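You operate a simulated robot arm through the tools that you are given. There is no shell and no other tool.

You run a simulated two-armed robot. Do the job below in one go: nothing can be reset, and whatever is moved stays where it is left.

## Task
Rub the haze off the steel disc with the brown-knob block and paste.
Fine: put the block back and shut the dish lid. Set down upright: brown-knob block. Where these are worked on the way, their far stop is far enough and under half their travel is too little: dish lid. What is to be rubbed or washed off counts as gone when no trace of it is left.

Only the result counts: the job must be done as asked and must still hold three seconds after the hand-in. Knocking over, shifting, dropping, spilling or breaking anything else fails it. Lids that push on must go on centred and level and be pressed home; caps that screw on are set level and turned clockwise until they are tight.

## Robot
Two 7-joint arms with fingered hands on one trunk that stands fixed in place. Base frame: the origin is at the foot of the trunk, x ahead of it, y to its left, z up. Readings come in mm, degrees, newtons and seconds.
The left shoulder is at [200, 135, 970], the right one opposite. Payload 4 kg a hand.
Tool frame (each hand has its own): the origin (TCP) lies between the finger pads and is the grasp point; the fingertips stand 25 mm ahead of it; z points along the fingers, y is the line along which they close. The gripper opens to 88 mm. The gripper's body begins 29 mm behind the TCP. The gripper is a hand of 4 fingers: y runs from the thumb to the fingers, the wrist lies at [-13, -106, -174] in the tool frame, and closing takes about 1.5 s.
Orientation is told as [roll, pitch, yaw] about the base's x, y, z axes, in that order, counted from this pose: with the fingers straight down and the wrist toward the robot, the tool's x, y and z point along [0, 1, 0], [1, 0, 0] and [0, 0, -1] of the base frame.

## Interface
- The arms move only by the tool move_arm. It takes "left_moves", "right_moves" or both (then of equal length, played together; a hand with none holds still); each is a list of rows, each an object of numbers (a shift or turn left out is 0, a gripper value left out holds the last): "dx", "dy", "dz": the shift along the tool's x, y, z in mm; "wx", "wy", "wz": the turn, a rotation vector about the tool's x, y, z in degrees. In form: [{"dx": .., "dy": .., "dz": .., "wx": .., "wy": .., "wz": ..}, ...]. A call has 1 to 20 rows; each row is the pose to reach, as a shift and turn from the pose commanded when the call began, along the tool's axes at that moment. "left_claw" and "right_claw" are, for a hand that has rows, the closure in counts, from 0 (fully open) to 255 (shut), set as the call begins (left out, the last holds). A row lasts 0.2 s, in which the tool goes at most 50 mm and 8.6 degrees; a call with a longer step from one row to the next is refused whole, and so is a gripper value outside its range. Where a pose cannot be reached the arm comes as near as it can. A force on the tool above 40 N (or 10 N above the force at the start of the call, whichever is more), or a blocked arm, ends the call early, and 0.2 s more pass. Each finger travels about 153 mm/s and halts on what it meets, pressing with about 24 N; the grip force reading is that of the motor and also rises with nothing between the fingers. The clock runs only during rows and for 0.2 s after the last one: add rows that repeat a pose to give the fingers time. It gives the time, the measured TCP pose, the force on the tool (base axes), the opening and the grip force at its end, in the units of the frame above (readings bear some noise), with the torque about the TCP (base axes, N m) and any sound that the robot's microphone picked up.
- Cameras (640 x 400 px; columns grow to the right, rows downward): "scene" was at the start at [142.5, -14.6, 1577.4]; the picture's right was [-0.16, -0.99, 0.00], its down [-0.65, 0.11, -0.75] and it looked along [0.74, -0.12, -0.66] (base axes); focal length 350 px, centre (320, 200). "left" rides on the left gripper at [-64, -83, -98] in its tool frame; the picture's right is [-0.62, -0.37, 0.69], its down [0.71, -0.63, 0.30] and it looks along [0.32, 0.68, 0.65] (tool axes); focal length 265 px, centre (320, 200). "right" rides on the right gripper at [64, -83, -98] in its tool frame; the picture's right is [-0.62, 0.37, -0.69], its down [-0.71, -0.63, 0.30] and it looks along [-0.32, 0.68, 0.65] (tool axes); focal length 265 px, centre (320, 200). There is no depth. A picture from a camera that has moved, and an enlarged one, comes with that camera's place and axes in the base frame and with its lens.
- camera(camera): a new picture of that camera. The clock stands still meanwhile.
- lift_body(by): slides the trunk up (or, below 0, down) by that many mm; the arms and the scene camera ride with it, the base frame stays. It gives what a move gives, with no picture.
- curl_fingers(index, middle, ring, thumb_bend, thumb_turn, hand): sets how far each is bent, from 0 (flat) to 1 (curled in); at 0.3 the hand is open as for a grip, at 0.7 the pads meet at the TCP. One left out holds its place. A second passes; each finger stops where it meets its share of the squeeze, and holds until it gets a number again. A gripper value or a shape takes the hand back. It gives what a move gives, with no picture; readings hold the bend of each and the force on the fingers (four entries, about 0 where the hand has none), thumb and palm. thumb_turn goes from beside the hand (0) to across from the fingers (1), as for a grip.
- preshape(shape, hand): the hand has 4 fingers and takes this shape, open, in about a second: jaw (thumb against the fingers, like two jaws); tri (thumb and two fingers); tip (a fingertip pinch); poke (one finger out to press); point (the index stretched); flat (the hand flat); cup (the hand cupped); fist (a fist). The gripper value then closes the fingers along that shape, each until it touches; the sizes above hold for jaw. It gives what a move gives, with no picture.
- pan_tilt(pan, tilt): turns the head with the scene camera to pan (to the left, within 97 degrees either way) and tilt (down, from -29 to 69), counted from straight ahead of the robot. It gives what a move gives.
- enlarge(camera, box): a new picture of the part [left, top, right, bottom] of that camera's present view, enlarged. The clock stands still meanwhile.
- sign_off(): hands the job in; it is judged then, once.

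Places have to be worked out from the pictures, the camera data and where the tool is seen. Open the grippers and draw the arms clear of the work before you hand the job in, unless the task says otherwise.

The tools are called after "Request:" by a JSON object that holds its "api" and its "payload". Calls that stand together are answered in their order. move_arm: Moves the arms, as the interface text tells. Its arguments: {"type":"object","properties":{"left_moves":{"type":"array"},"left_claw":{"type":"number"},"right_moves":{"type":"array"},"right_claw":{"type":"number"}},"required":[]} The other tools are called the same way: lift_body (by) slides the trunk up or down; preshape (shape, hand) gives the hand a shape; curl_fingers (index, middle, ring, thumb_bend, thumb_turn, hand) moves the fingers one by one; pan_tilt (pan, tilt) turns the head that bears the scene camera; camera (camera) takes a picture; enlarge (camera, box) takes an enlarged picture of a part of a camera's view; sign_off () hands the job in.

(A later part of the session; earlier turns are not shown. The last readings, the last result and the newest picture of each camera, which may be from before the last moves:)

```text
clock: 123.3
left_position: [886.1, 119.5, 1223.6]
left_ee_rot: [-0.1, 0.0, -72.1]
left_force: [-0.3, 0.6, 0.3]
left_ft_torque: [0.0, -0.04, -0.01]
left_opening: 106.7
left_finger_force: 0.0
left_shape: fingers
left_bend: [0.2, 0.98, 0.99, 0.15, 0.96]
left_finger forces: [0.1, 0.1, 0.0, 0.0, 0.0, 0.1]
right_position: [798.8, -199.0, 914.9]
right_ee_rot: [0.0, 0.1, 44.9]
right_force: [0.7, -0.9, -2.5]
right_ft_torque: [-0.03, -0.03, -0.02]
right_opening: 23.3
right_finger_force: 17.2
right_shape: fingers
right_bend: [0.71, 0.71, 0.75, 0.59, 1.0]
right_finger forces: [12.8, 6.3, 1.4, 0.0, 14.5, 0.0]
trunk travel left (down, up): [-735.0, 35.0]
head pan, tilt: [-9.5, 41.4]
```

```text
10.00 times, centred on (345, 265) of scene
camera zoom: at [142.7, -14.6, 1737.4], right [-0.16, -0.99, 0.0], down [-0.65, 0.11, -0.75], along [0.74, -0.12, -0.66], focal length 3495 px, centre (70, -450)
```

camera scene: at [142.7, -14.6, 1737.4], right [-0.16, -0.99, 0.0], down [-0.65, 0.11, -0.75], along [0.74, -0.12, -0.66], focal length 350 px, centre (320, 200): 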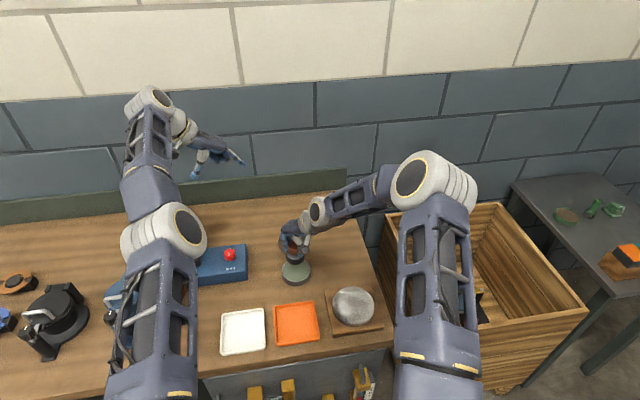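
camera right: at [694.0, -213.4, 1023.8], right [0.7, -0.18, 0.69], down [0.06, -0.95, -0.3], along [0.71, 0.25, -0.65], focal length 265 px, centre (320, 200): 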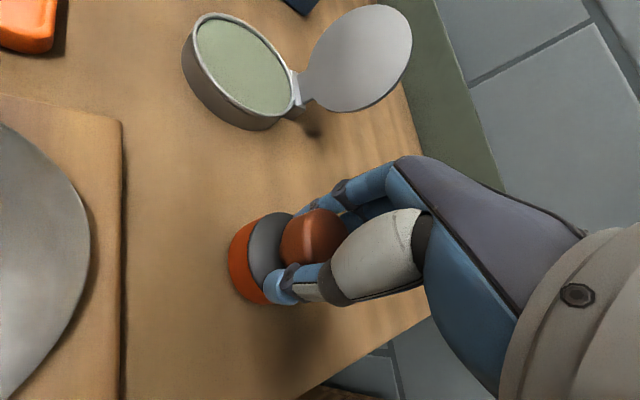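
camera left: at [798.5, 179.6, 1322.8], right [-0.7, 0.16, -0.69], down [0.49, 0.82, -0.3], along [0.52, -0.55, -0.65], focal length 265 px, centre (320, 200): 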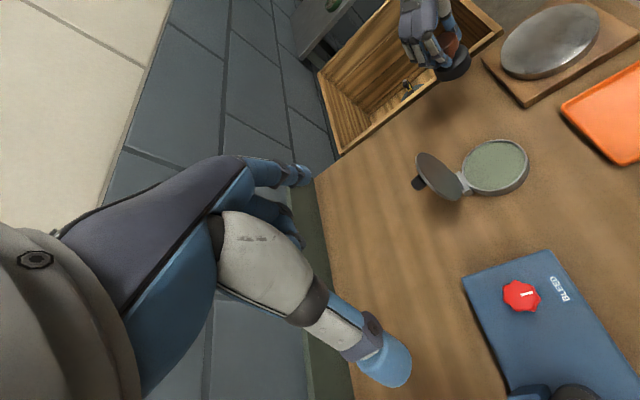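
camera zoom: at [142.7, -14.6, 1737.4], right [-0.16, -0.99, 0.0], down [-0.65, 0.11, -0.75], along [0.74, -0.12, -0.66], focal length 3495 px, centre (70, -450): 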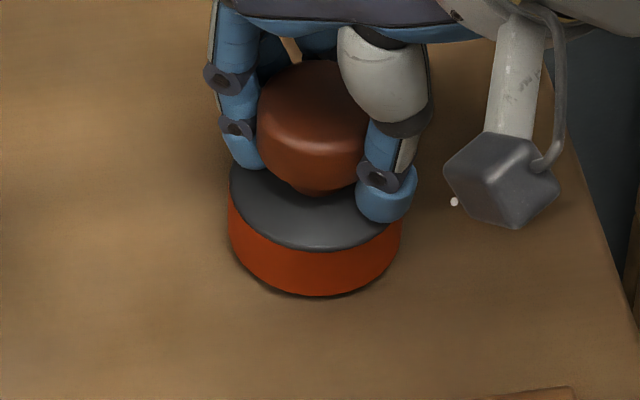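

The outline now coincides with the original but no force is felt yet. I lower a few millimetres more until it seats.

Request:
{"api": "move_arm", "payload": {"right_moves": [{"dz": 1}, {"dz": 2}, {"dz": 2.5}, {"dz": 2.5}]}}

Request:
{"api": "enlarge", "payload": {"camera": "scene", "box": [325, 245, 365, 285]}}

Request:
{"api": "enlarge", "payload": {"camera": "right", "box": [200, 180, 360, 320]}}

```text
clock: 124.3
left_position: [886.2, 120.8, 1225.0]
left_ee_rot: [-0.1, 0.0, -72.1]
left_force: [0.0, -1.0, 0.2]
left_ft_torque: [0.01, 0.0, 0.01]
left_opening: 106.7
left_finger_force: 0.0
left_shape: fingers
left_bend: [0.2, 0.98, 0.99, 0.15, 0.96]
left_finger forces: [0.0, 0.0, 0.1, 0.0, 0.0, 0.1]
right_position: [797.4, -199.9, 911.9]
right_ee_rot: [-0.1, -0.1, 44.9]
right_force: [0.7, 0.2, -3.0]
right_ft_torque: [0.0, 0.01, 0.0]
right_opening: 23.3
right_finger_force: 17.5
right_shape: fingers
right_bend: [0.71, 0.71, 0.75, 0.59, 1.0]
right_finger forces: [12.8, 6.2, 1.4, 0.0, 14.5, 0.0]
trunk travel left (down, up): [-735.0, 35.0]
head pan, tilt: [-9.5, 41.4]
```

```text
10.00 times, centred on (345, 265) of scene
camera zoom: at [142.7, -14.6, 1737.4], right [-0.16, -0.99, 0.0], down [-0.65, 0.11, -0.75], along [0.74, -0.12, -0.66], focal length 3495 px, centre (70, -450)
```

zoom: 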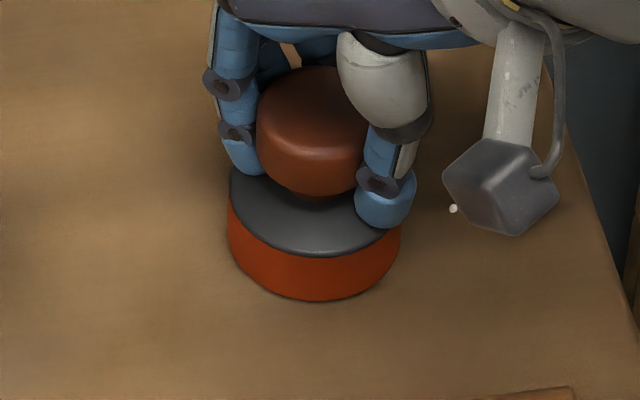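

```text
2.86 times, centred on (280, 250) of right
camera zoom: at [693.7, -213.4, 1011.3], right [0.7, -0.18, 0.69], down [0.06, -0.95, -0.3], along [0.71, 0.25, -0.65], focal length 758 px, centre (434, 57)
```

zoom: 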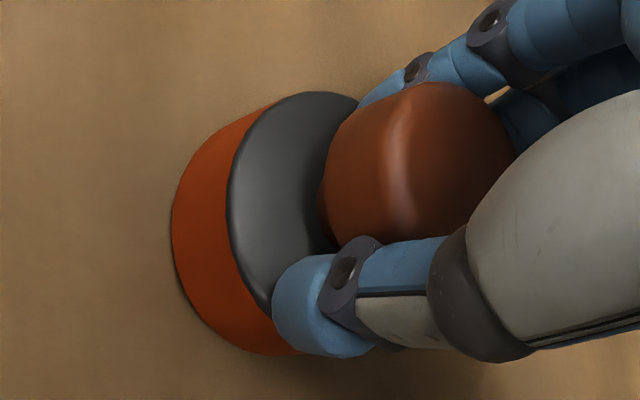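

Still no contact force. I lower a little more in half-millimetre steps.

Request:
{"api": "move_arm", "payload": {"right_moves": [{"dz": 0.7, "dy": 0.7}, {"dz": 1.4, "dy": 1}, {"dz": 2, "dy": 1}, {"dz": 2, "dy": 1}]}}

Request:
{"api": "enlarge", "payload": {"camera": "scene", "box": [325, 245, 365, 285]}}

```text
clock: 125.3
left_position: [884.8, 120.6, 1224.8]
left_ee_rot: [-0.2, -0.1, -72.1]
left_force: [0.1, -0.3, -0.7]
left_ft_torque: [0.04, 0.01, 0.0]
left_opening: 106.7
left_finger_force: 0.0
left_shape: fingers
left_bend: [0.2, 0.98, 0.99, 0.15, 0.96]
left_finger forces: [0.0, 0.0, 0.1, 0.1, 0.0, 0.0]
right_position: [799.6, -198.7, 910.2]
right_ee_rot: [0.0, 0.0, 45.0]
right_force: [-1.5, -0.6, 3.4]
right_ft_torque: [0.1, -0.04, 0.03]
right_opening: 23.4
right_finger_force: 20.4
right_shape: fingers
right_bend: [0.71, 0.71, 0.75, 0.59, 1.0]
right_finger forces: [17.0, 6.5, 1.2, 0.0, 16.0, 0.0]
trunk travel left (down, up): [-735.0, 35.0]
head pan, tilt: [-9.5, 41.4]
```

```text
10.00 times, centred on (345, 265) of scene
camera zoom: at [142.4, -14.6, 1737.5], right [-0.16, -0.99, 0.0], down [-0.65, 0.11, -0.75], along [0.74, -0.12, -0.66], focal length 3495 px, centre (70, -450)
```

zoom: 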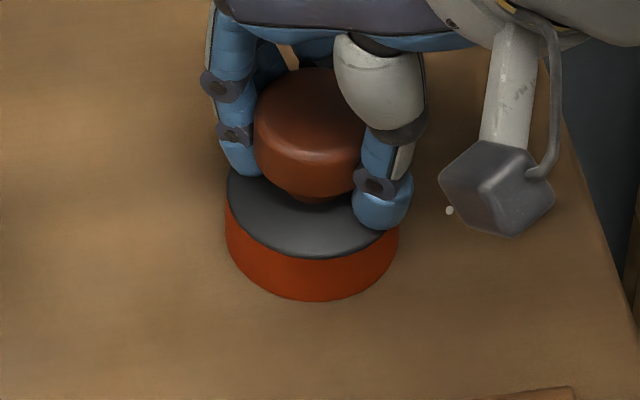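

The block stands on the table within about 2 mm of its first place, with 6 N of contact. I open the fingers gradually.

Request:
{"api": "curl_fingers", "payload": {"hand": "right", "index": 0.64, "middle": 0.64, "ring": 0.66, "thumb_bend": 0.55}}

Request:
{"api": "enlarge", "payload": {"camera": "scene", "box": [325, 245, 365, 285]}}

```text
clock: 126.3
left_position: [886.0, 121.1, 1224.4]
left_ee_rot: [0.0, -0.1, -72.1]
left_force: [-0.3, 0.0, -0.8]
left_ft_torque: [0.02, -0.01, 0.01]
left_opening: 106.7
left_finger_force: 0.0
left_shape: fingers
left_bend: [0.2, 0.98, 0.99, 0.15, 0.96]
left_finger forces: [0.1, 0.0, 0.1, 0.0, 0.0, 0.0]
right_position: [798.8, -199.5, 911.1]
right_ee_rot: [0.0, 0.0, 44.9]
right_force: [-0.8, 0.1, 5.7]
right_ft_torque: [0.0, -0.05, 0.01]
right_opening: 27.1
right_finger_force: 6.9
right_shape: fingers
right_bend: [0.6, 0.67, 0.66, 0.53, 1.0]
right_finger forces: [5.0, 6.4, 0.0, 0.1, 2.0, 0.0]
trunk travel left (down, up): [-735.0, 35.0]
head pan, tilt: [-9.5, 41.4]
```

```text
10.00 times, centred on (345, 265) of scene
camera zoom: at [142.4, -14.5, 1737.4], right [-0.16, -0.99, 0.0], down [-0.65, 0.11, -0.75], along [0.74, -0.12, -0.66], focal length 3495 px, centre (70, -450)
```

zoom: 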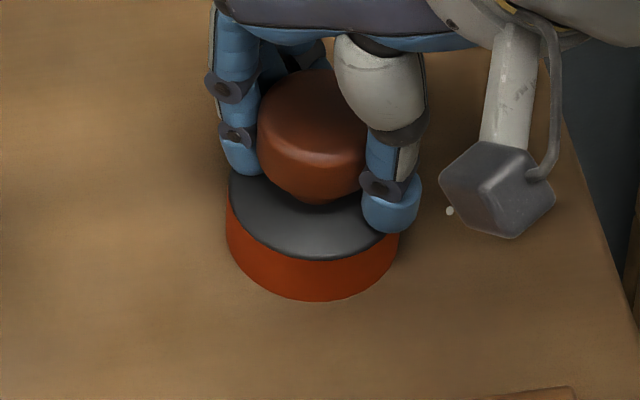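

Fingertips rest lightly on the base. I open further to free the knob.

Request:
{"api": "curl_fingers", "payload": {"hand": "right", "index": 0.54, "middle": 0.56, "ring": 0.56, "thumb_bend": 0.49}}

Request:
{"api": "enlarge", "payload": {"camera": "scene", "box": [325, 245, 365, 285]}}

```text
clock: 127.3
left_position: [885.4, 120.2, 1225.4]
left_ee_rot: [0.0, 0.0, -72.1]
left_force: [-0.7, -0.1, -0.1]
left_ft_torque: [0.01, -0.02, 0.01]
left_opening: 106.5
left_finger_force: 0.0
left_shape: fingers
left_bend: [0.2, 0.98, 0.99, 0.15, 0.96]
left_finger forces: [0.0, 0.1, 0.0, 0.0, 0.0, 0.0]
right_position: [799.1, -198.6, 911.4]
right_ee_rot: [-0.1, 0.1, 45.0]
right_force: [-1.1, -1.2, 9.8]
right_ft_torque: [-0.03, -0.12, -0.04]
right_opening: 37.7
right_finger_force: 4.9
right_shape: fingers
right_bend: [0.54, 0.61, 0.56, 0.49, 1.0]
right_finger forces: [0.1, 9.7, 0.0, 0.0, 0.0, 0.1]
trunk travel left (down, up): [-735.0, 35.0]
head pan, tilt: [-9.5, 41.4]
```

```text
10.00 times, centred on (345, 265) of scene
camera zoom: at [142.2, -14.6, 1737.5], right [-0.16, -0.99, 0.0], down [-0.65, 0.11, -0.75], along [0.74, -0.12, -0.66], focal length 3495 px, centre (70, -450)
```

zoom: 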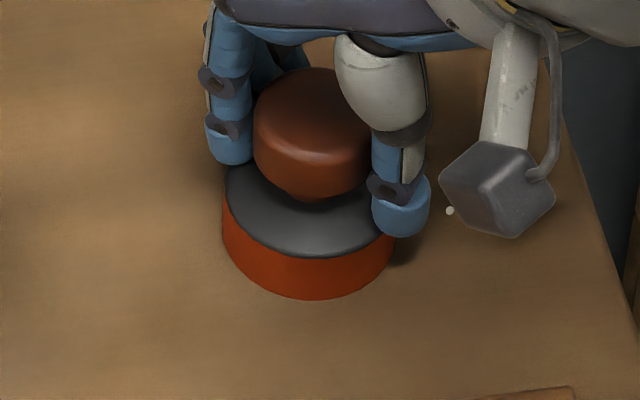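

Only the middle finger still bears on the back of the base and tips it slightly. I raise the hand straight up to free it.

Request:
{"api": "move_arm", "payload": {"right_moves": [{"dz": -1.5}, {"dz": -3}, {"dz": -5}, {"dz": -7}, {"dz": -7}]}}

Request:
{"api": "enlarge", "payload": {"camera": "scene", "box": [325, 245, 365, 285]}}

Request:
{"api": "enlarge", "payload": {"camera": "right", "box": [200, 160, 400, 320]}}

```text
clock: 128.5
left_position: [884.3, 119.9, 1224.1]
left_ee_rot: [-0.1, 0.0, -72.1]
left_force: [1.4, -0.1, 0.3]
left_ft_torque: [-0.02, -0.02, -0.01]
left_opening: 106.6
left_finger_force: 0.0
left_shape: fingers
left_bend: [0.2, 0.98, 0.99, 0.15, 0.96]
left_finger forces: [0.0, 0.0, 0.0, 0.0, 0.1, 0.0]
right_position: [798.3, -199.5, 916.6]
right_ee_rot: [-0.1, -0.1, 45.0]
right_force: [-0.8, -0.5, 0.7]
right_ft_torque: [0.0, -0.01, 0.01]
right_opening: 37.4
right_finger_force: 0.1
right_shape: fingers
right_bend: [0.54, 0.56, 0.56, 0.49, 1.0]
right_finger forces: [0.0, 0.1, 0.1, 0.0, 0.0, 0.1]
trunk travel left (down, up): [-735.0, 35.0]
head pan, tilt: [-9.5, 41.4]
```

```text
10.00 times, centred on (345, 265) of scene
camera zoom: at [142.6, -14.6, 1737.4], right [-0.16, -0.99, 0.0], down [-0.65, 0.11, -0.75], along [0.74, -0.12, -0.66], focal length 3495 px, centre (70, -450)
```

zoom: 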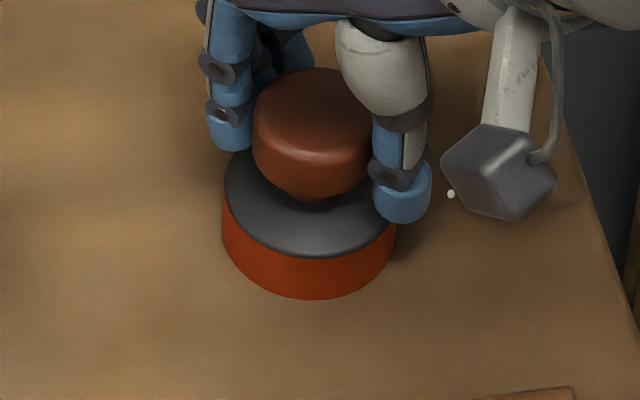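

```text
2.50 times, centred on (300, 240) of right
camera zoom: at [694.6, -212.8, 1016.2], right [0.7, -0.18, 0.69], down [0.06, -0.95, -0.3], along [0.71, 0.25, -0.65], focal length 664 px, centre (370, 100)
```

zoom: 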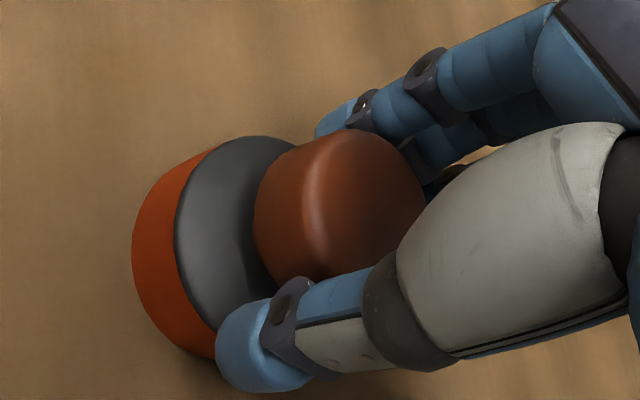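

All fingers are free of load. I raise the hand a bit further before opening wide, watching that the block stays put.

Request:
{"api": "move_arm", "payload": {"right_moves": [{"dz": -2}, {"dz": -4}, {"dz": -7}, {"dz": -10}, {"dz": -10}]}}

Request:
{"api": "curl_fingers", "payload": {"hand": "right", "index": 0.3, "middle": 0.3, "ring": 0.3, "thumb_bend": 0.3}}

Request:
{"api": "enlarge", "payload": {"camera": "scene", "box": [325, 245, 365, 285]}}

```text
clock: 129.7
left_position: [885.9, 120.7, 1224.5]
left_ee_rot: [-0.1, 0.0, -72.1]
left_force: [-0.2, 0.3, 0.5]
left_ft_torque: [-0.01, -0.03, -0.02]
left_opening: 106.8
left_finger_force: 0.1
left_shape: fingers
left_bend: [0.2, 0.98, 0.99, 0.15, 0.96]
left_finger forces: [0.0, 0.0, 0.1, 0.0, 0.1, 0.0]
right_position: [798.4, -198.8, 927.9]
right_ee_rot: [0.0, 0.0, 45.0]
right_force: [0.1, -0.6, 0.4]
right_ft_torque: [0.01, -0.03, 0.03]
right_opening: 37.4
right_finger_force: 0.0
right_shape: fingers
right_bend: [0.54, 0.56, 0.56, 0.49, 1.0]
right_finger forces: [0.0, 0.0, 0.0, 0.0, 0.1, 0.1]
trunk travel left (down, up): [-735.0, 35.0]
head pan, tilt: [-9.5, 41.4]
```

```text
clock: 130.7
left_position: [886.3, 120.4, 1224.8]
left_ee_rot: [0.0, 0.0, -72.1]
left_force: [-0.7, 0.1, 0.6]
left_ft_torque: [0.01, -0.01, 0.01]
left_opening: 106.7
left_finger_force: 0.1
left_shape: fingers
left_bend: [0.2, 0.98, 0.99, 0.15, 0.96]
left_finger forces: [0.1, 0.1, 0.0, 0.0, 0.0, 0.1]
right_position: [798.5, -197.4, 928.2]
right_ee_rot: [0.0, 0.0, 45.0]
right_force: [-0.1, 0.4, -0.3]
right_ft_torque: [0.01, -0.03, -0.01]
right_opening: 84.6
right_finger_force: 0.0
right_shape: fingers
right_bend: [0.3, 0.3, 0.3, 0.3, 0.98]
right_finger forces: [0.1, 0.0, 0.0, 0.0, 0.0, 0.0]
trunk travel left (down, up): [-735.0, 35.0]
head pan, tilt: [-9.5, 41.4]
```

```text
10.00 times, centred on (345, 265) of scene
camera zoom: at [142.6, -14.6, 1737.4], right [-0.16, -0.99, 0.0], down [-0.65, 0.11, -0.75], along [0.74, -0.12, -0.66], focal length 3495 px, centre (70, -450)
```

zoom: 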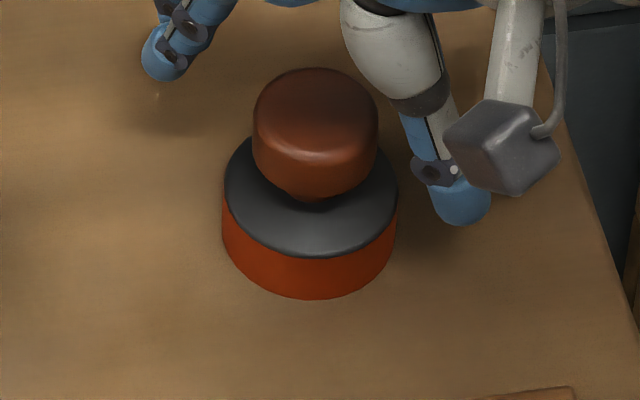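

The block stands upright and free, within 2 mm of its first place. I raise the right hand clear and bring it, turned to yaw 0, above the open lid, whose top edge I judge to be near (879,-51,974).

Request:
{"api": "move_arm", "payload": {"right_moves": [{"dz": -20}, {"dz": -55}, {"dz": -95}, {"dz": -132, "wz": 5}, {"dz": -132, "dx": 8, "dy": 22, "wz": 12}, {"dz": -132, "dx": 16, "dy": 46, "wz": 20}, {"dz": -132, "dx": 25, "dy": 70, "wz": 28}, {"dz": -132, "dx": 34, "dy": 95, "wz": 36}, {"dz": -132, "dx": 43, "dy": 120, "wz": 43}, {"dz": -132, "dx": 50, "dy": 140, "wz": 45}, {"dz": -132, "dx": 54.4, "dy": 152.7, "wz": 45}, {"dz": -132, "dx": 54.4, "dy": 152.7, "wz": 45}]}}

Request:
{"api": "curl_fingers", "payload": {"hand": "right", "index": 0.4, "middle": 0.4, "ring": 0.4, "thumb_bend": 0.4, "thumb_turn": 1.0}}

Request:
{"api": "camera", "payload": {"camera": "right"}}

Request:
{"api": "camera", "payload": {"camera": "scene"}}

Request:
{"api": "enlarge", "payload": {"camera": "left", "box": [360, 20, 600, 220]}}

```text
clock: 133.3
left_position: [886.3, 120.5, 1225.8]
left_ee_rot: [-0.2, 0.0, -72.1]
left_force: [0.0, -0.2, -0.7]
left_ft_torque: [0.02, -0.01, -0.01]
left_opening: 107.0
left_finger_force: 0.0
left_shape: fingers
left_bend: [0.2, 0.98, 0.99, 0.15, 0.96]
left_finger forces: [0.0, 0.0, 0.0, 0.0, 0.1, 0.0]
right_position: [867.2, -51.4, 1058.2]
right_ee_rot: [0.0, 0.1, -0.1]
right_force: [-0.4, 0.0, 0.1]
right_ft_torque: [0.0, 0.0, 0.01]
right_opening: 84.4
right_finger_force: 0.1
right_shape: fingers
right_bend: [0.3, 0.3, 0.3, 0.3, 0.98]
right_finger forces: [0.0, 0.1, 0.0, 0.0, 0.0, 0.0]
trunk travel left (down, up): [-735.0, 35.0]
head pan, tilt: [-9.5, 41.4]
```

```text
clock: 134.3
left_position: [884.8, 120.0, 1224.7]
left_ee_rot: [-0.1, -0.1, -72.1]
left_force: [0.4, -0.1, -0.9]
left_ft_torque: [0.0, 0.02, 0.0]
left_opening: 106.5
left_finger_force: 0.1
left_shape: fingers
left_bend: [0.2, 0.98, 0.99, 0.15, 0.96]
left_finger forces: [0.0, 0.1, 0.0, 0.0, 0.1, 0.1]
right_position: [868.3, -52.0, 1058.9]
right_ee_rot: [0.0, 0.1, 0.0]
right_force: [-0.1, -0.1, -0.3]
right_ft_torque: [-0.02, 0.01, 0.0]
right_opening: 64.0
right_finger_force: 0.0
right_shape: fingers
right_bend: [0.4, 0.4, 0.4, 0.4, 0.99]
right_finger forces: [0.1, 0.0, 0.1, 0.1, 0.0, 0.0]
trunk travel left (down, up): [-735.0, 35.0]
head pan, tilt: [-9.5, 41.4]
```

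```text
taken
camera right: at [784.6, 11.5, 1158.1], right [0.37, -0.62, 0.69], down [-0.63, -0.71, -0.3], along [0.68, -0.32, -0.65], focal length 265 px, centre (320, 200)
```

right: 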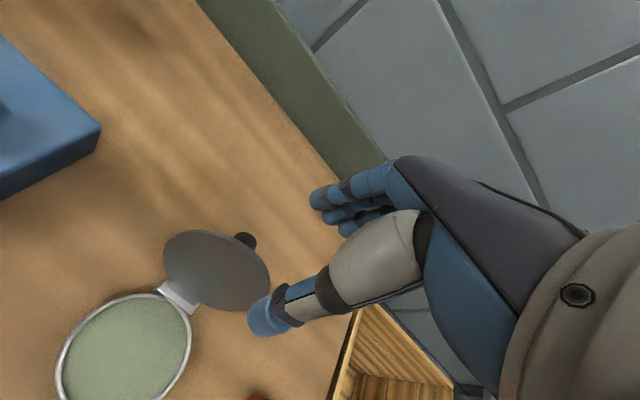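

```text
taken
camera scene: at [142.6, -14.6, 1737.4], right [-0.16, -0.99, 0.0], down [-0.65, 0.11, -0.75], along [0.74, -0.12, -0.66], focal length 350 px, centre (320, 200)
```

scene: 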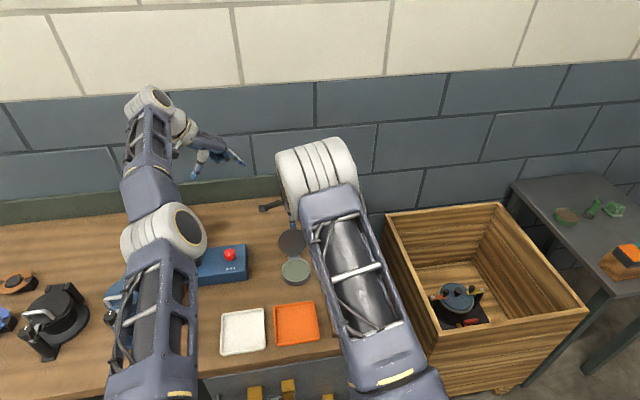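

```text
2.00 times, centred on (480, 120) of left
camera zoom: at [798.4, 179.7, 1322.9], right [-0.7, 0.16, -0.69], down [0.49, 0.82, -0.3], along [0.52, -0.55, -0.65], focal length 531 px, centre (0, 360)
```

zoom: 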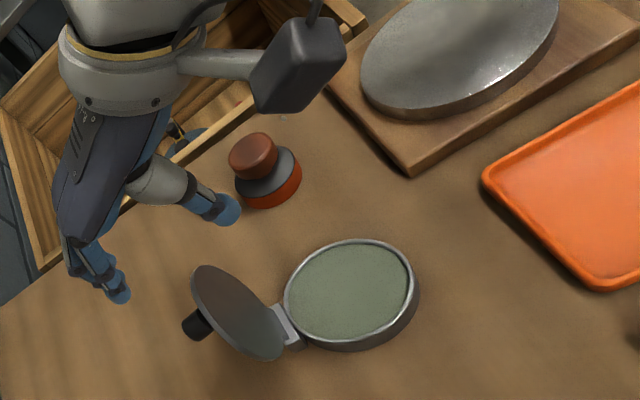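

Both views agree on the lid's top edge near (878,-51,975). I lower the right hand so its fingers come behind the lid's edge and the thumb stays in front of it.

Request:
{"api": "move_arm", "payload": {"right_moves": [{"dy": 3, "dz": 15}, {"dy": 3, "dz": 30}, {"dy": 3, "dz": 45}, {"dy": 3, "dz": 55}, {"dy": 3, "dz": 62}, {"dy": 3, "dz": 62}]}}

Request:
{"api": "enlarge", "payload": {"camera": "left", "box": [360, 60, 560, 220]}}

Request:
{"api": "camera", "payload": {"camera": "right"}}

Request:
{"api": "enlarge", "payload": {"camera": "scene", "box": [250, 190, 350, 290]}}

```text
clock: 135.7
left_position: [885.1, 121.0, 1224.9]
left_ee_rot: [-0.2, 0.0, -72.2]
left_force: [-0.4, -0.7, 0.6]
left_ft_torque: [-0.01, -0.02, 0.01]
left_opening: 106.7
left_finger_force: 0.0
left_shape: fingers
left_bend: [0.2, 0.98, 0.99, 0.15, 0.96]
left_finger forces: [0.0, 0.1, 0.1, 0.0, 0.0, 0.1]
right_position: [871.8, -51.8, 997.7]
right_ee_rot: [0.0, 0.0, 0.0]
right_force: [-0.5, -0.3, 0.2]
right_ft_torque: [-0.02, 0.02, 0.0]
right_opening: 64.0
right_finger_force: 0.1
right_shape: fingers
right_bend: [0.4, 0.4, 0.4, 0.4, 0.99]
right_finger forces: [0.0, 0.0, 0.0, 0.0, 0.0, 0.0]
trunk travel left (down, up): [-735.0, 35.0]
head pan, tilt: [-9.5, 41.4]
```

```text
2.50 times, centred on (460, 140) of left
camera zoom: at [798.4, 179.7, 1322.9], right [-0.7, 0.16, -0.69], down [0.49, 0.82, -0.3], along [0.52, -0.55, -0.65], focal length 664 px, centre (-30, 350)
```

zoom: 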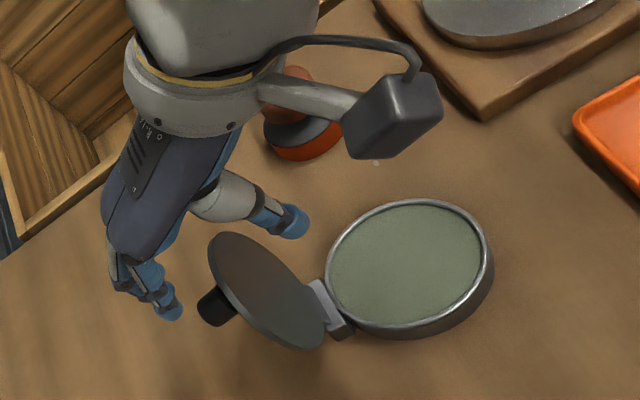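

```text
taken
camera right: at [788.1, 11.6, 1096.1], right [0.37, -0.62, 0.69], down [-0.63, -0.71, -0.3], along [0.68, -0.32, -0.65], focal length 265 px, centre (320, 200)
```

right: 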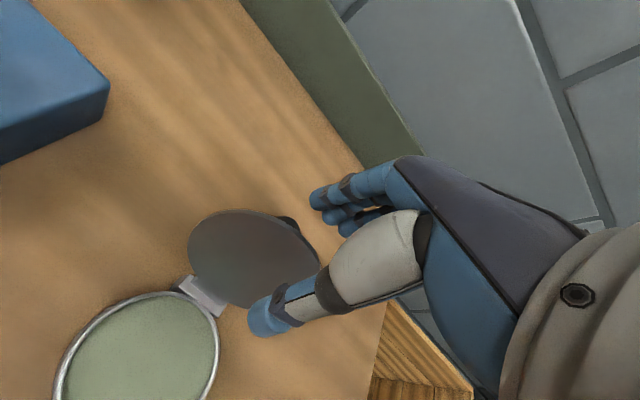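

```text
4.00 times, centred on (300, 240) of scene
camera zoom: at [142.6, -14.6, 1737.4], right [-0.16, -0.99, 0.0], down [-0.65, 0.11, -0.75], along [0.74, -0.12, -0.66], focal length 1398 px, centre (400, 40)
```

zoom: 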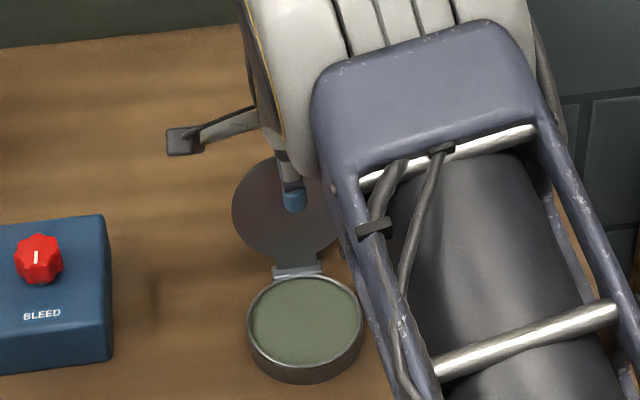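

The fingers are behind the lid edge at x 918 and the thumb in front at x 830, with the lid between. I draw the hand slowly toward the robot so the fingers bring the lid up.

Request:
{"api": "move_arm", "payload": {"right_moves": [{"dy": -6}, {"dy": -12}, {"dy": -18}, {"dy": -24}, {"dy": -29}, {"dy": -34}, {"dy": -39}, {"dy": -43}, {"dy": -47}, {"dy": -50}, {"dy": -53}, {"dy": -53}]}}

Request:
{"api": "enlarge", "payload": {"camera": "left", "box": [360, 60, 560, 220]}}

Request:
{"api": "camera", "payload": {"camera": "right"}}

```text
clock: 138.3
left_position: [885.6, 119.9, 1225.5]
left_ee_rot: [-0.1, -0.1, -72.1]
left_force: [-0.4, -1.0, -0.9]
left_ft_torque: [0.01, -0.02, 0.0]
left_opening: 106.5
left_finger_force: 0.1
left_shape: fingers
left_bend: [0.2, 0.98, 0.99, 0.15, 0.96]
left_finger forces: [0.0, 0.1, 0.1, 0.0, 0.1, 0.0]
right_position: [817.6, -52.0, 996.6]
right_ee_rot: [0.1, 0.0, -0.1]
right_force: [0.4, 0.4, 0.4]
right_ft_torque: [0.02, 0.03, -0.01]
right_opening: 64.3
right_finger_force: 0.0
right_shape: fingers
right_bend: [0.4, 0.4, 0.4, 0.4, 0.99]
right_finger forces: [0.0, 0.0, 0.0, 0.0, 0.1, 0.1]
trunk travel left (down, up): [-735.0, 35.0]
head pan, tilt: [-9.5, 41.4]
```

```text
2.50 times, centred on (460, 140) of left
camera zoom: at [798.4, 179.7, 1322.9], right [-0.7, 0.16, -0.69], down [0.49, 0.82, -0.3], along [0.52, -0.55, -0.65], focal length 664 px, centre (-30, 350)
```

zoom: 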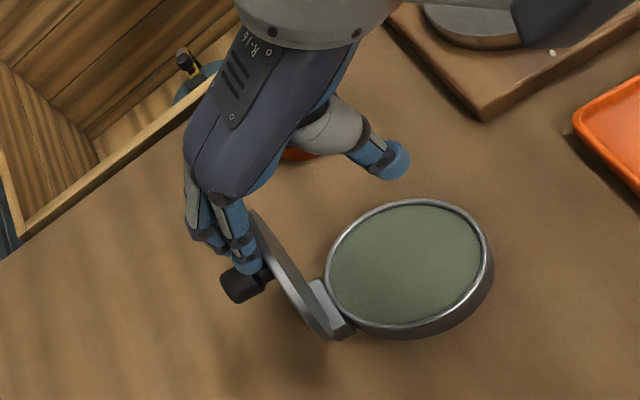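

```text
taken
camera right: at [735.2, 11.4, 1096.2], right [0.37, -0.62, 0.69], down [-0.63, -0.71, -0.3], along [0.68, -0.32, -0.65], focal length 265 px, centre (320, 200)
```

right: 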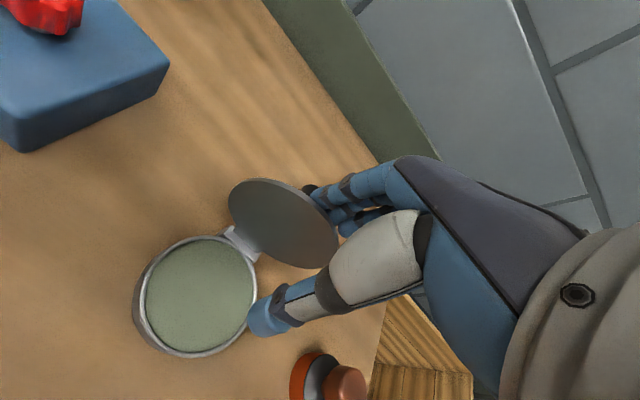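

The lid now leans on the fingers near 97 degrees, but the index is right above the knob and the thumb sits too high to catch the lid gently. I let the lid back down to its stop, lift, and reshape to index and thumb only, shifted beside the knob.

Request:
{"api": "move_arm", "payload": {"right_moves": [{"dy": 5}, {"dy": 10}, {"dy": 16}, {"dy": 22}, {"dy": 29}, {"dy": 37}, {"dy": 46}, {"dy": 54}, {"dy": 54, "dz": -15}, {"dy": 54, "dz": -35}, {"dy": 54, "dz": -60}, {"dy": 54, "dz": -60, "dx": 12}, {"dy": 54, "dz": -60, "dx": 25}, {"dy": 54, "dz": -60, "dx": 25}]}}

Request:
{"api": "curl_fingers", "payload": {"hand": "right", "index": 0.4, "middle": 1.0, "ring": 1.0, "thumb_bend": 0.4}}

Request:
{"api": "enlarge", "payload": {"camera": "left", "box": [360, 40, 560, 220]}}

Request:
{"api": "camera", "payload": {"camera": "right"}}

```text
clock: 141.3
left_position: [886.7, 120.5, 1224.6]
left_ee_rot: [-0.1, 0.0, -72.2]
left_force: [0.8, -0.6, 0.2]
left_ft_torque: [-0.02, 0.0, 0.03]
left_opening: 106.4
left_finger_force: 0.1
left_shape: fingers
left_bend: [0.2, 0.98, 0.99, 0.15, 0.96]
left_finger forces: [0.0, 0.1, 0.0, 0.1, 0.1, 0.1]
right_position: [872.7, -25.4, 1057.6]
right_ee_rot: [0.0, -0.1, 0.0]
right_force: [0.7, -0.5, -0.4]
right_ft_torque: [0.0, -0.02, -0.04]
right_opening: 64.1
right_finger_force: 0.1
right_shape: fingers
right_bend: [0.4, 0.4, 0.4, 0.4, 0.99]
right_finger forces: [0.1, 0.0, 0.0, 0.0, 0.1, 0.0]
trunk travel left (down, up): [-735.0, 35.0]
head pan, tilt: [-9.5, 41.4]
```

```text
clock: 142.3
left_position: [885.3, 120.2, 1223.9]
left_ee_rot: [-0.1, -0.1, -72.1]
left_force: [-0.4, -0.1, -0.5]
left_ft_torque: [-0.01, -0.04, 0.0]
left_opening: 106.5
left_finger_force: 0.0
left_shape: fingers
left_bend: [0.2, 0.98, 0.99, 0.15, 0.96]
left_finger forces: [0.0, 0.0, 0.0, 0.1, 0.0, 0.2]
right_position: [872.3, -25.0, 1056.4]
right_ee_rot: [0.0, -0.1, 0.1]
right_force: [-0.2, -0.2, 0.1]
right_ft_torque: [0.0, 0.04, 0.0]
right_opening: 64.0
right_finger_force: 0.0
right_shape: fingers
right_bend: [0.4, 1.0, 1.0, 0.4, 0.99]
right_finger forces: [0.0, 0.0, 0.0, 0.0, 0.0, 0.0]
trunk travel left (down, up): [-735.0, 35.0]
head pan, tilt: [-9.5, 41.4]
```

```text
2.22 times, centred on (460, 130) of left
camera zoom: at [798.4, 179.7, 1322.9], right [-0.7, 0.16, -0.69], down [0.49, 0.82, -0.3], along [0.52, -0.55, -0.65], focal length 590 px, centre (9, 356)
```

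zoom: 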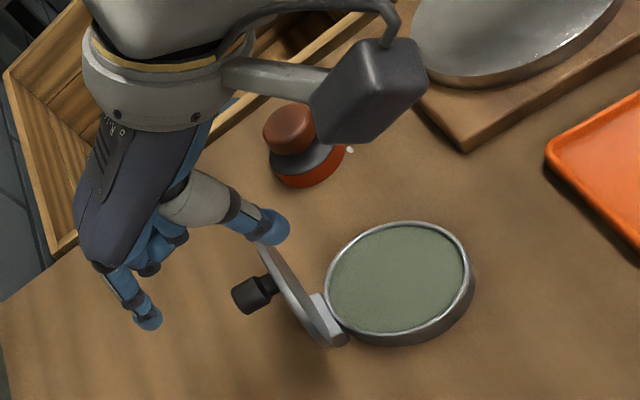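

```text
taken
camera right: at [789.0, 36.9, 1156.1], right [0.37, -0.62, 0.69], down [-0.63, -0.71, -0.3], along [0.68, -0.32, -0.65], focal length 265 px, centre (320, 200)
```

right: 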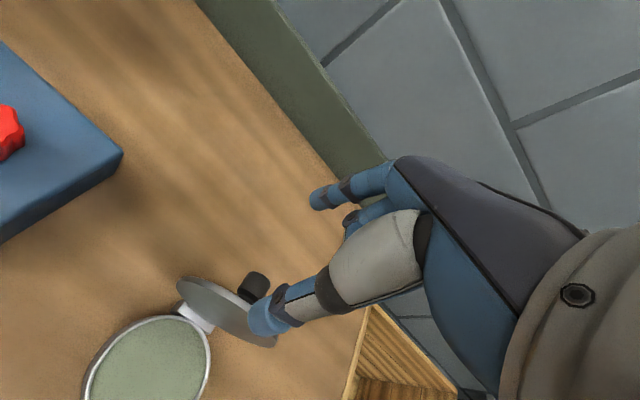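

The lid stayed almost vertical by itself, at about 94 degrees, so the hinge holds a little there. I position the hand so the lid edge lies between thumb and index, beside the knob, and lower.

Request:
{"api": "move_arm", "payload": {"right_moves": [{"dy": -8, "dx": -1}, {"dy": -16, "dx": -2}, {"dy": -16, "dx": -2, "dz": 15}, {"dy": -16, "dx": -2, "dz": 30}, {"dy": -16, "dx": -2, "dz": 45}, {"dy": -16, "dx": -2, "dz": 58}, {"dy": -16, "dx": -2, "dz": 70}, {"dy": -16, "dx": -2, "dz": 82}, {"dy": -16, "dx": -2, "dz": 82}]}}

Request:
{"api": "enlarge", "payload": {"camera": "left", "box": [360, 60, 560, 220]}}

Request:
{"api": "camera", "payload": {"camera": "right"}}

```text
clock: 144.3
left_position: [885.2, 121.1, 1225.3]
left_ee_rot: [-0.1, 0.0, -72.0]
left_force: [0.3, -0.5, 0.6]
left_ft_torque: [0.01, 0.01, 0.01]
left_opening: 106.7
left_finger_force: 0.0
left_shape: fingers
left_bend: [0.2, 0.98, 0.99, 0.15, 0.96]
left_finger forces: [0.0, 0.0, 0.1, 0.0, 0.0, 0.1]
right_position: [856.2, -29.0, 974.6]
right_ee_rot: [-0.1, 0.0, 0.0]
right_force: [0.1, -0.4, 0.2]
right_ft_torque: [-0.01, 0.04, -0.02]
right_opening: 64.3
right_finger_force: 0.1
right_shape: fingers
right_bend: [0.4, 1.0, 1.0, 0.4, 0.99]
right_finger forces: [0.0, 0.0, 0.0, 0.0, 0.0, 0.0]
trunk travel left (down, up): [-735.0, 35.0]
head pan, tilt: [-9.5, 41.4]
```

```text
2.50 times, centred on (460, 140) of left
camera zoom: at [798.4, 179.7, 1322.9], right [-0.7, 0.16, -0.69], down [0.49, 0.82, -0.3], along [0.52, -0.55, -0.65], focal length 664 px, centre (-30, 350)
```

zoom: 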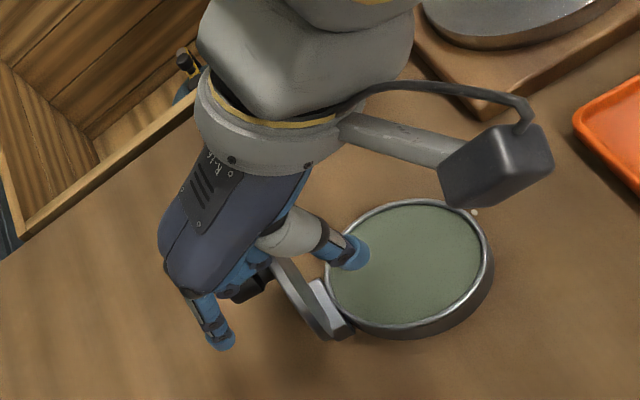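

```text
taken
camera right: at [773.0, 34.2, 1073.4], right [0.37, -0.62, 0.69], down [-0.63, -0.71, -0.3], along [0.68, -0.32, -0.65], focal length 265 px, centre (320, 200)
```

right: 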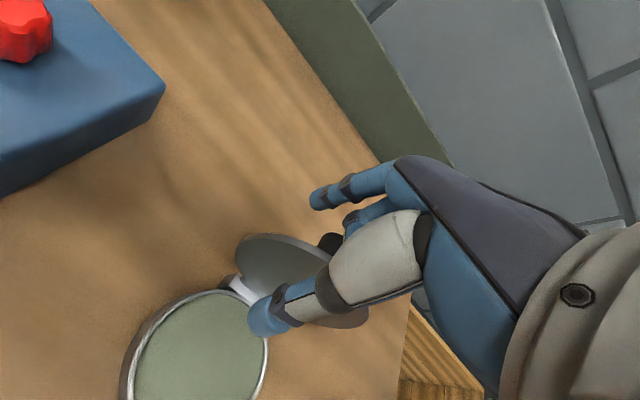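

The lid edge lies between thumb and index with no contact force. I draw the hand slowly toward the robot again.

Request:
{"api": "move_arm", "payload": {"right_moves": [{"dy": -6}, {"dy": -12}, {"dy": -18}, {"dy": -24}, {"dy": -30}, {"dy": -35}, {"dy": -40}, {"dy": -45}, {"dy": -50}, {"dy": -54}, {"dy": -54}]}}

Request:
{"api": "enlarge", "payload": {"camera": "left", "box": [360, 60, 560, 220]}}

Request:
{"api": "camera", "payload": {"camera": "right"}}

```text
clock: 146.7
left_position: [884.6, 120.7, 1225.3]
left_ee_rot: [-0.1, 0.0, -72.1]
left_force: [-0.3, -0.7, -0.1]
left_ft_torque: [0.0, 0.02, 0.05]
left_opening: 107.0
left_finger_force: 0.3
left_shape: fingers
left_bend: [0.2, 0.98, 0.99, 0.15, 0.96]
left_finger forces: [0.1, 0.0, 0.0, 0.1, 0.1, 0.0]
right_position: [802.3, -28.5, 976.0]
right_ee_rot: [0.0, -0.1, 0.1]
right_force: [-0.4, -0.8, -0.5]
right_ft_torque: [0.01, -0.03, -0.01]
right_opening: 64.1
right_finger_force: 0.1
right_shape: fingers
right_bend: [0.4, 1.0, 1.0, 0.4, 0.99]
right_finger forces: [0.1, 0.0, 0.0, 0.1, 0.0, 0.0]
trunk travel left (down, up): [-735.0, 35.0]
head pan, tilt: [-9.5, 41.4]
```

```text
2.50 times, centred on (460, 140) of left
camera zoom: at [798.4, 179.7, 1322.9], right [-0.7, 0.16, -0.69], down [0.49, 0.82, -0.3], along [0.52, -0.55, -0.65], focal length 664 px, centre (-30, 350)
```

zoom: 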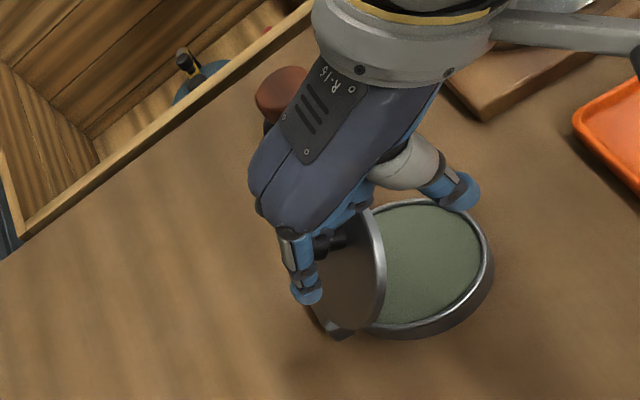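

```text
taken
camera right: at [719.0, 34.7, 1074.5], right [0.37, -0.62, 0.69], down [-0.63, -0.71, -0.3], along [0.68, -0.32, -0.65], focal length 265 px, centre (320, 200)
```

right: 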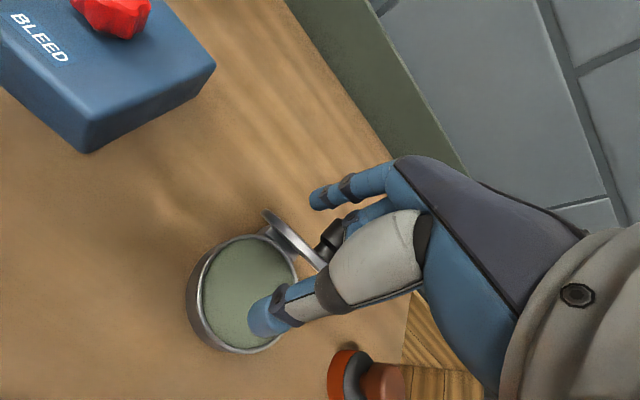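

The lid has come over to roughly 60 degrees and leans gently on the hand. I keep moving slowly toward the robot and slightly down to lower it.

Request:
{"api": "move_arm", "payload": {"right_moves": [{"dy": -3}, {"dy": -6, "dz": 1}, {"dy": -9, "dz": 2}, {"dy": -12, "dz": 4}, {"dy": -15, "dz": 6}, {"dy": -18, "dz": 8}, {"dy": -18, "dz": 8}]}}

Request:
{"api": "enlarge", "payload": {"camera": "left", "box": [360, 60, 560, 220]}}

Request:
{"api": "camera", "payload": {"camera": "right"}}

```text
clock: 148.3
left_position: [885.7, 120.1, 1224.8]
left_ee_rot: [0.0, 0.0, -72.1]
left_force: [-0.9, -0.2, 0.2]
left_ft_torque: [0.0, 0.01, 0.02]
left_opening: 106.7
left_finger_force: 0.1
left_shape: fingers
left_bend: [0.2, 0.98, 0.99, 0.15, 0.96]
left_finger forces: [0.0, 0.0, 0.0, 0.0, 0.1, 0.1]
right_position: [784.0, -28.1, 968.5]
right_ee_rot: [0.0, 0.1, 0.1]
right_force: [-0.1, -0.6, 0.1]
right_ft_torque: [0.01, -0.04, 0.0]
right_opening: 64.3
right_finger_force: 0.1
right_shape: fingers
right_bend: [0.4, 1.0, 1.0, 0.4, 0.99]
right_finger forces: [0.0, 0.1, 0.0, 0.1, 0.1, 0.0]
trunk travel left (down, up): [-735.0, 35.0]
head pan, tilt: [-9.5, 41.4]
```

```text
2.50 times, centred on (460, 140) of left
camera zoom: at [798.4, 179.7, 1322.9], right [-0.7, 0.16, -0.69], down [0.49, 0.82, -0.3], along [0.52, -0.55, -0.65], focal length 664 px, centre (-30, 350)
```

zoom: 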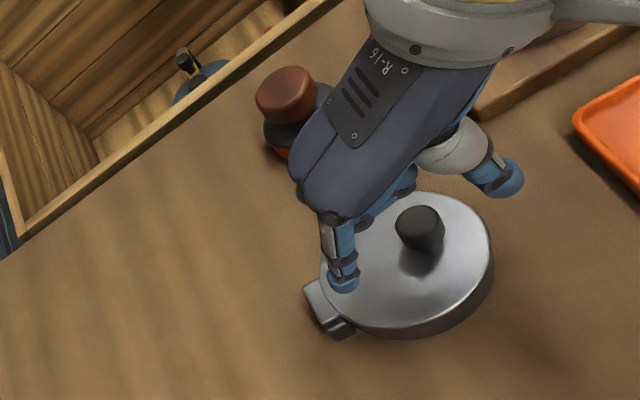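

```text
taken
camera right: at [701.1, 35.0, 1065.9], right [0.37, -0.62, 0.69], down [-0.63, -0.71, -0.3], along [0.68, -0.32, -0.65], focal length 265 px, centre (320, 200)
```

right: 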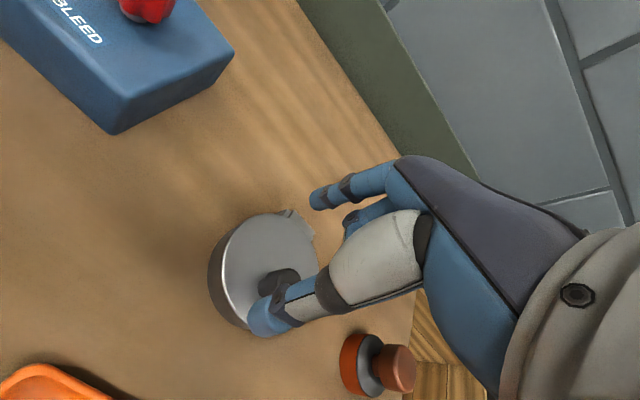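

The lid has closed. I raise the right hand clear and check the dish from above.

Request:
{"api": "move_arm", "payload": {"right_moves": [{"dz": -20}, {"dz": -50}, {"dz": -90}, {"dz": -130, "dx": -20}, {"dz": -170, "dx": -60}, {"dz": -195, "dx": -105, "dy": -20}, {"dz": -205, "dx": -150, "dy": -45}, {"dz": -210, "dx": -195, "dy": -65}, {"dz": -210, "dx": -240, "dy": -85}, {"dz": -210, "dx": -285, "dy": -105}, {"dz": -210, "dx": -300, "dy": -125}, {"dz": -210, "dx": -300, "dy": -125}]}}

Request:
{"api": "camera", "payload": {"camera": "scene"}}

Request:
{"api": "enlarge", "payload": {"camera": "scene", "box": [255, 230, 395, 345]}}

Request:
{"api": "camera", "payload": {"camera": "right"}}

Request:
{"api": "enlarge", "payload": {"camera": "left", "box": [400, 60, 560, 200]}}

```text
refused: row 5 steps farther than a row can; nothing moved
```

```text
taken
camera scene: at [142.6, -14.5, 1737.4], right [-0.16, -0.99, 0.0], down [-0.65, 0.11, -0.75], along [0.74, -0.12, -0.66], focal length 350 px, centre (320, 200)
```

scene: 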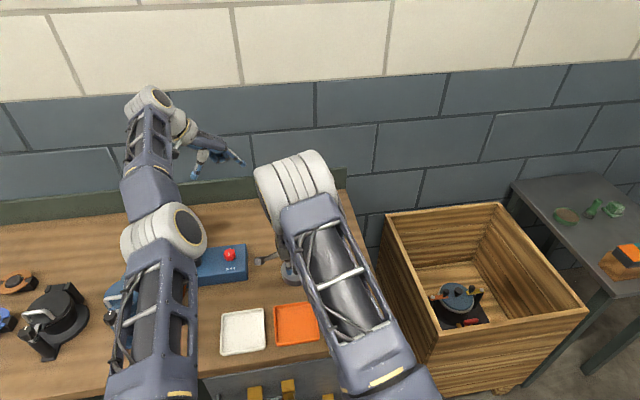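

```text
3.48 times, centred on (325, 288) of scene
camera zoom: at [142.6, -14.5, 1737.4], right [-0.16, -0.99, 0.0], down [-0.65, 0.11, -0.75], along [0.74, -0.12, -0.66], focal length 1216 px, centre (303, -104)
```

zoom: 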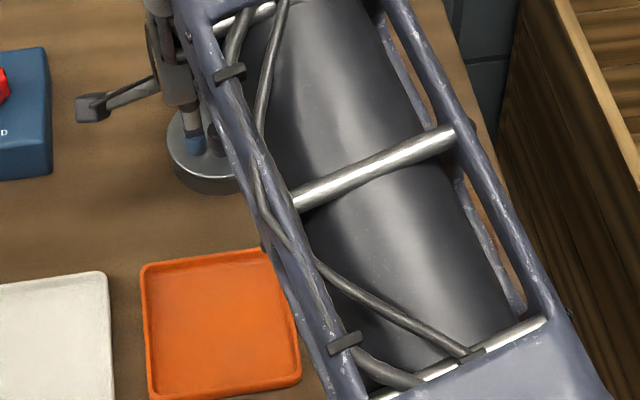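

```text
taken
camera right: at [701.1, 35.0, 1065.9], right [0.37, -0.62, 0.69], down [-0.63, -0.71, -0.3], along [0.68, -0.32, -0.65], focal length 265 px, centre (320, 200)
```

right: 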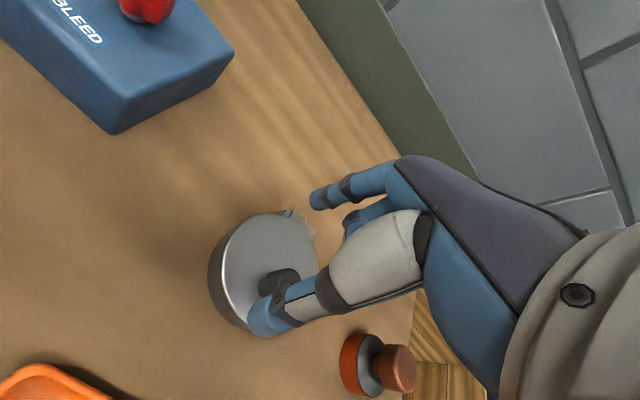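

```text
2.86 times, centred on (480, 130) of left
camera zoom: at [798.4, 179.7, 1322.9], right [-0.7, 0.16, -0.69], down [0.49, 0.82, -0.3], along [0.52, -0.55, -0.65], focal length 758 px, centre (-137, 400)
```

zoom: 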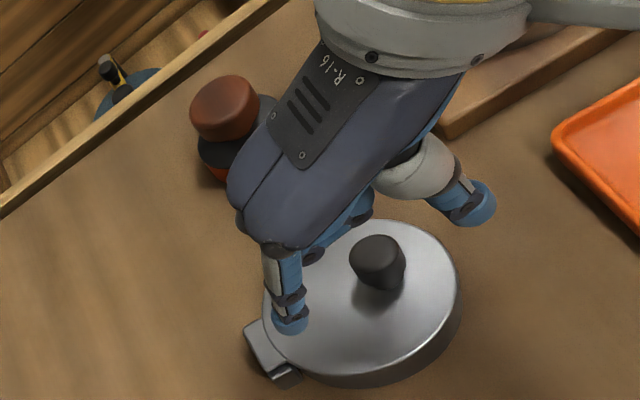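

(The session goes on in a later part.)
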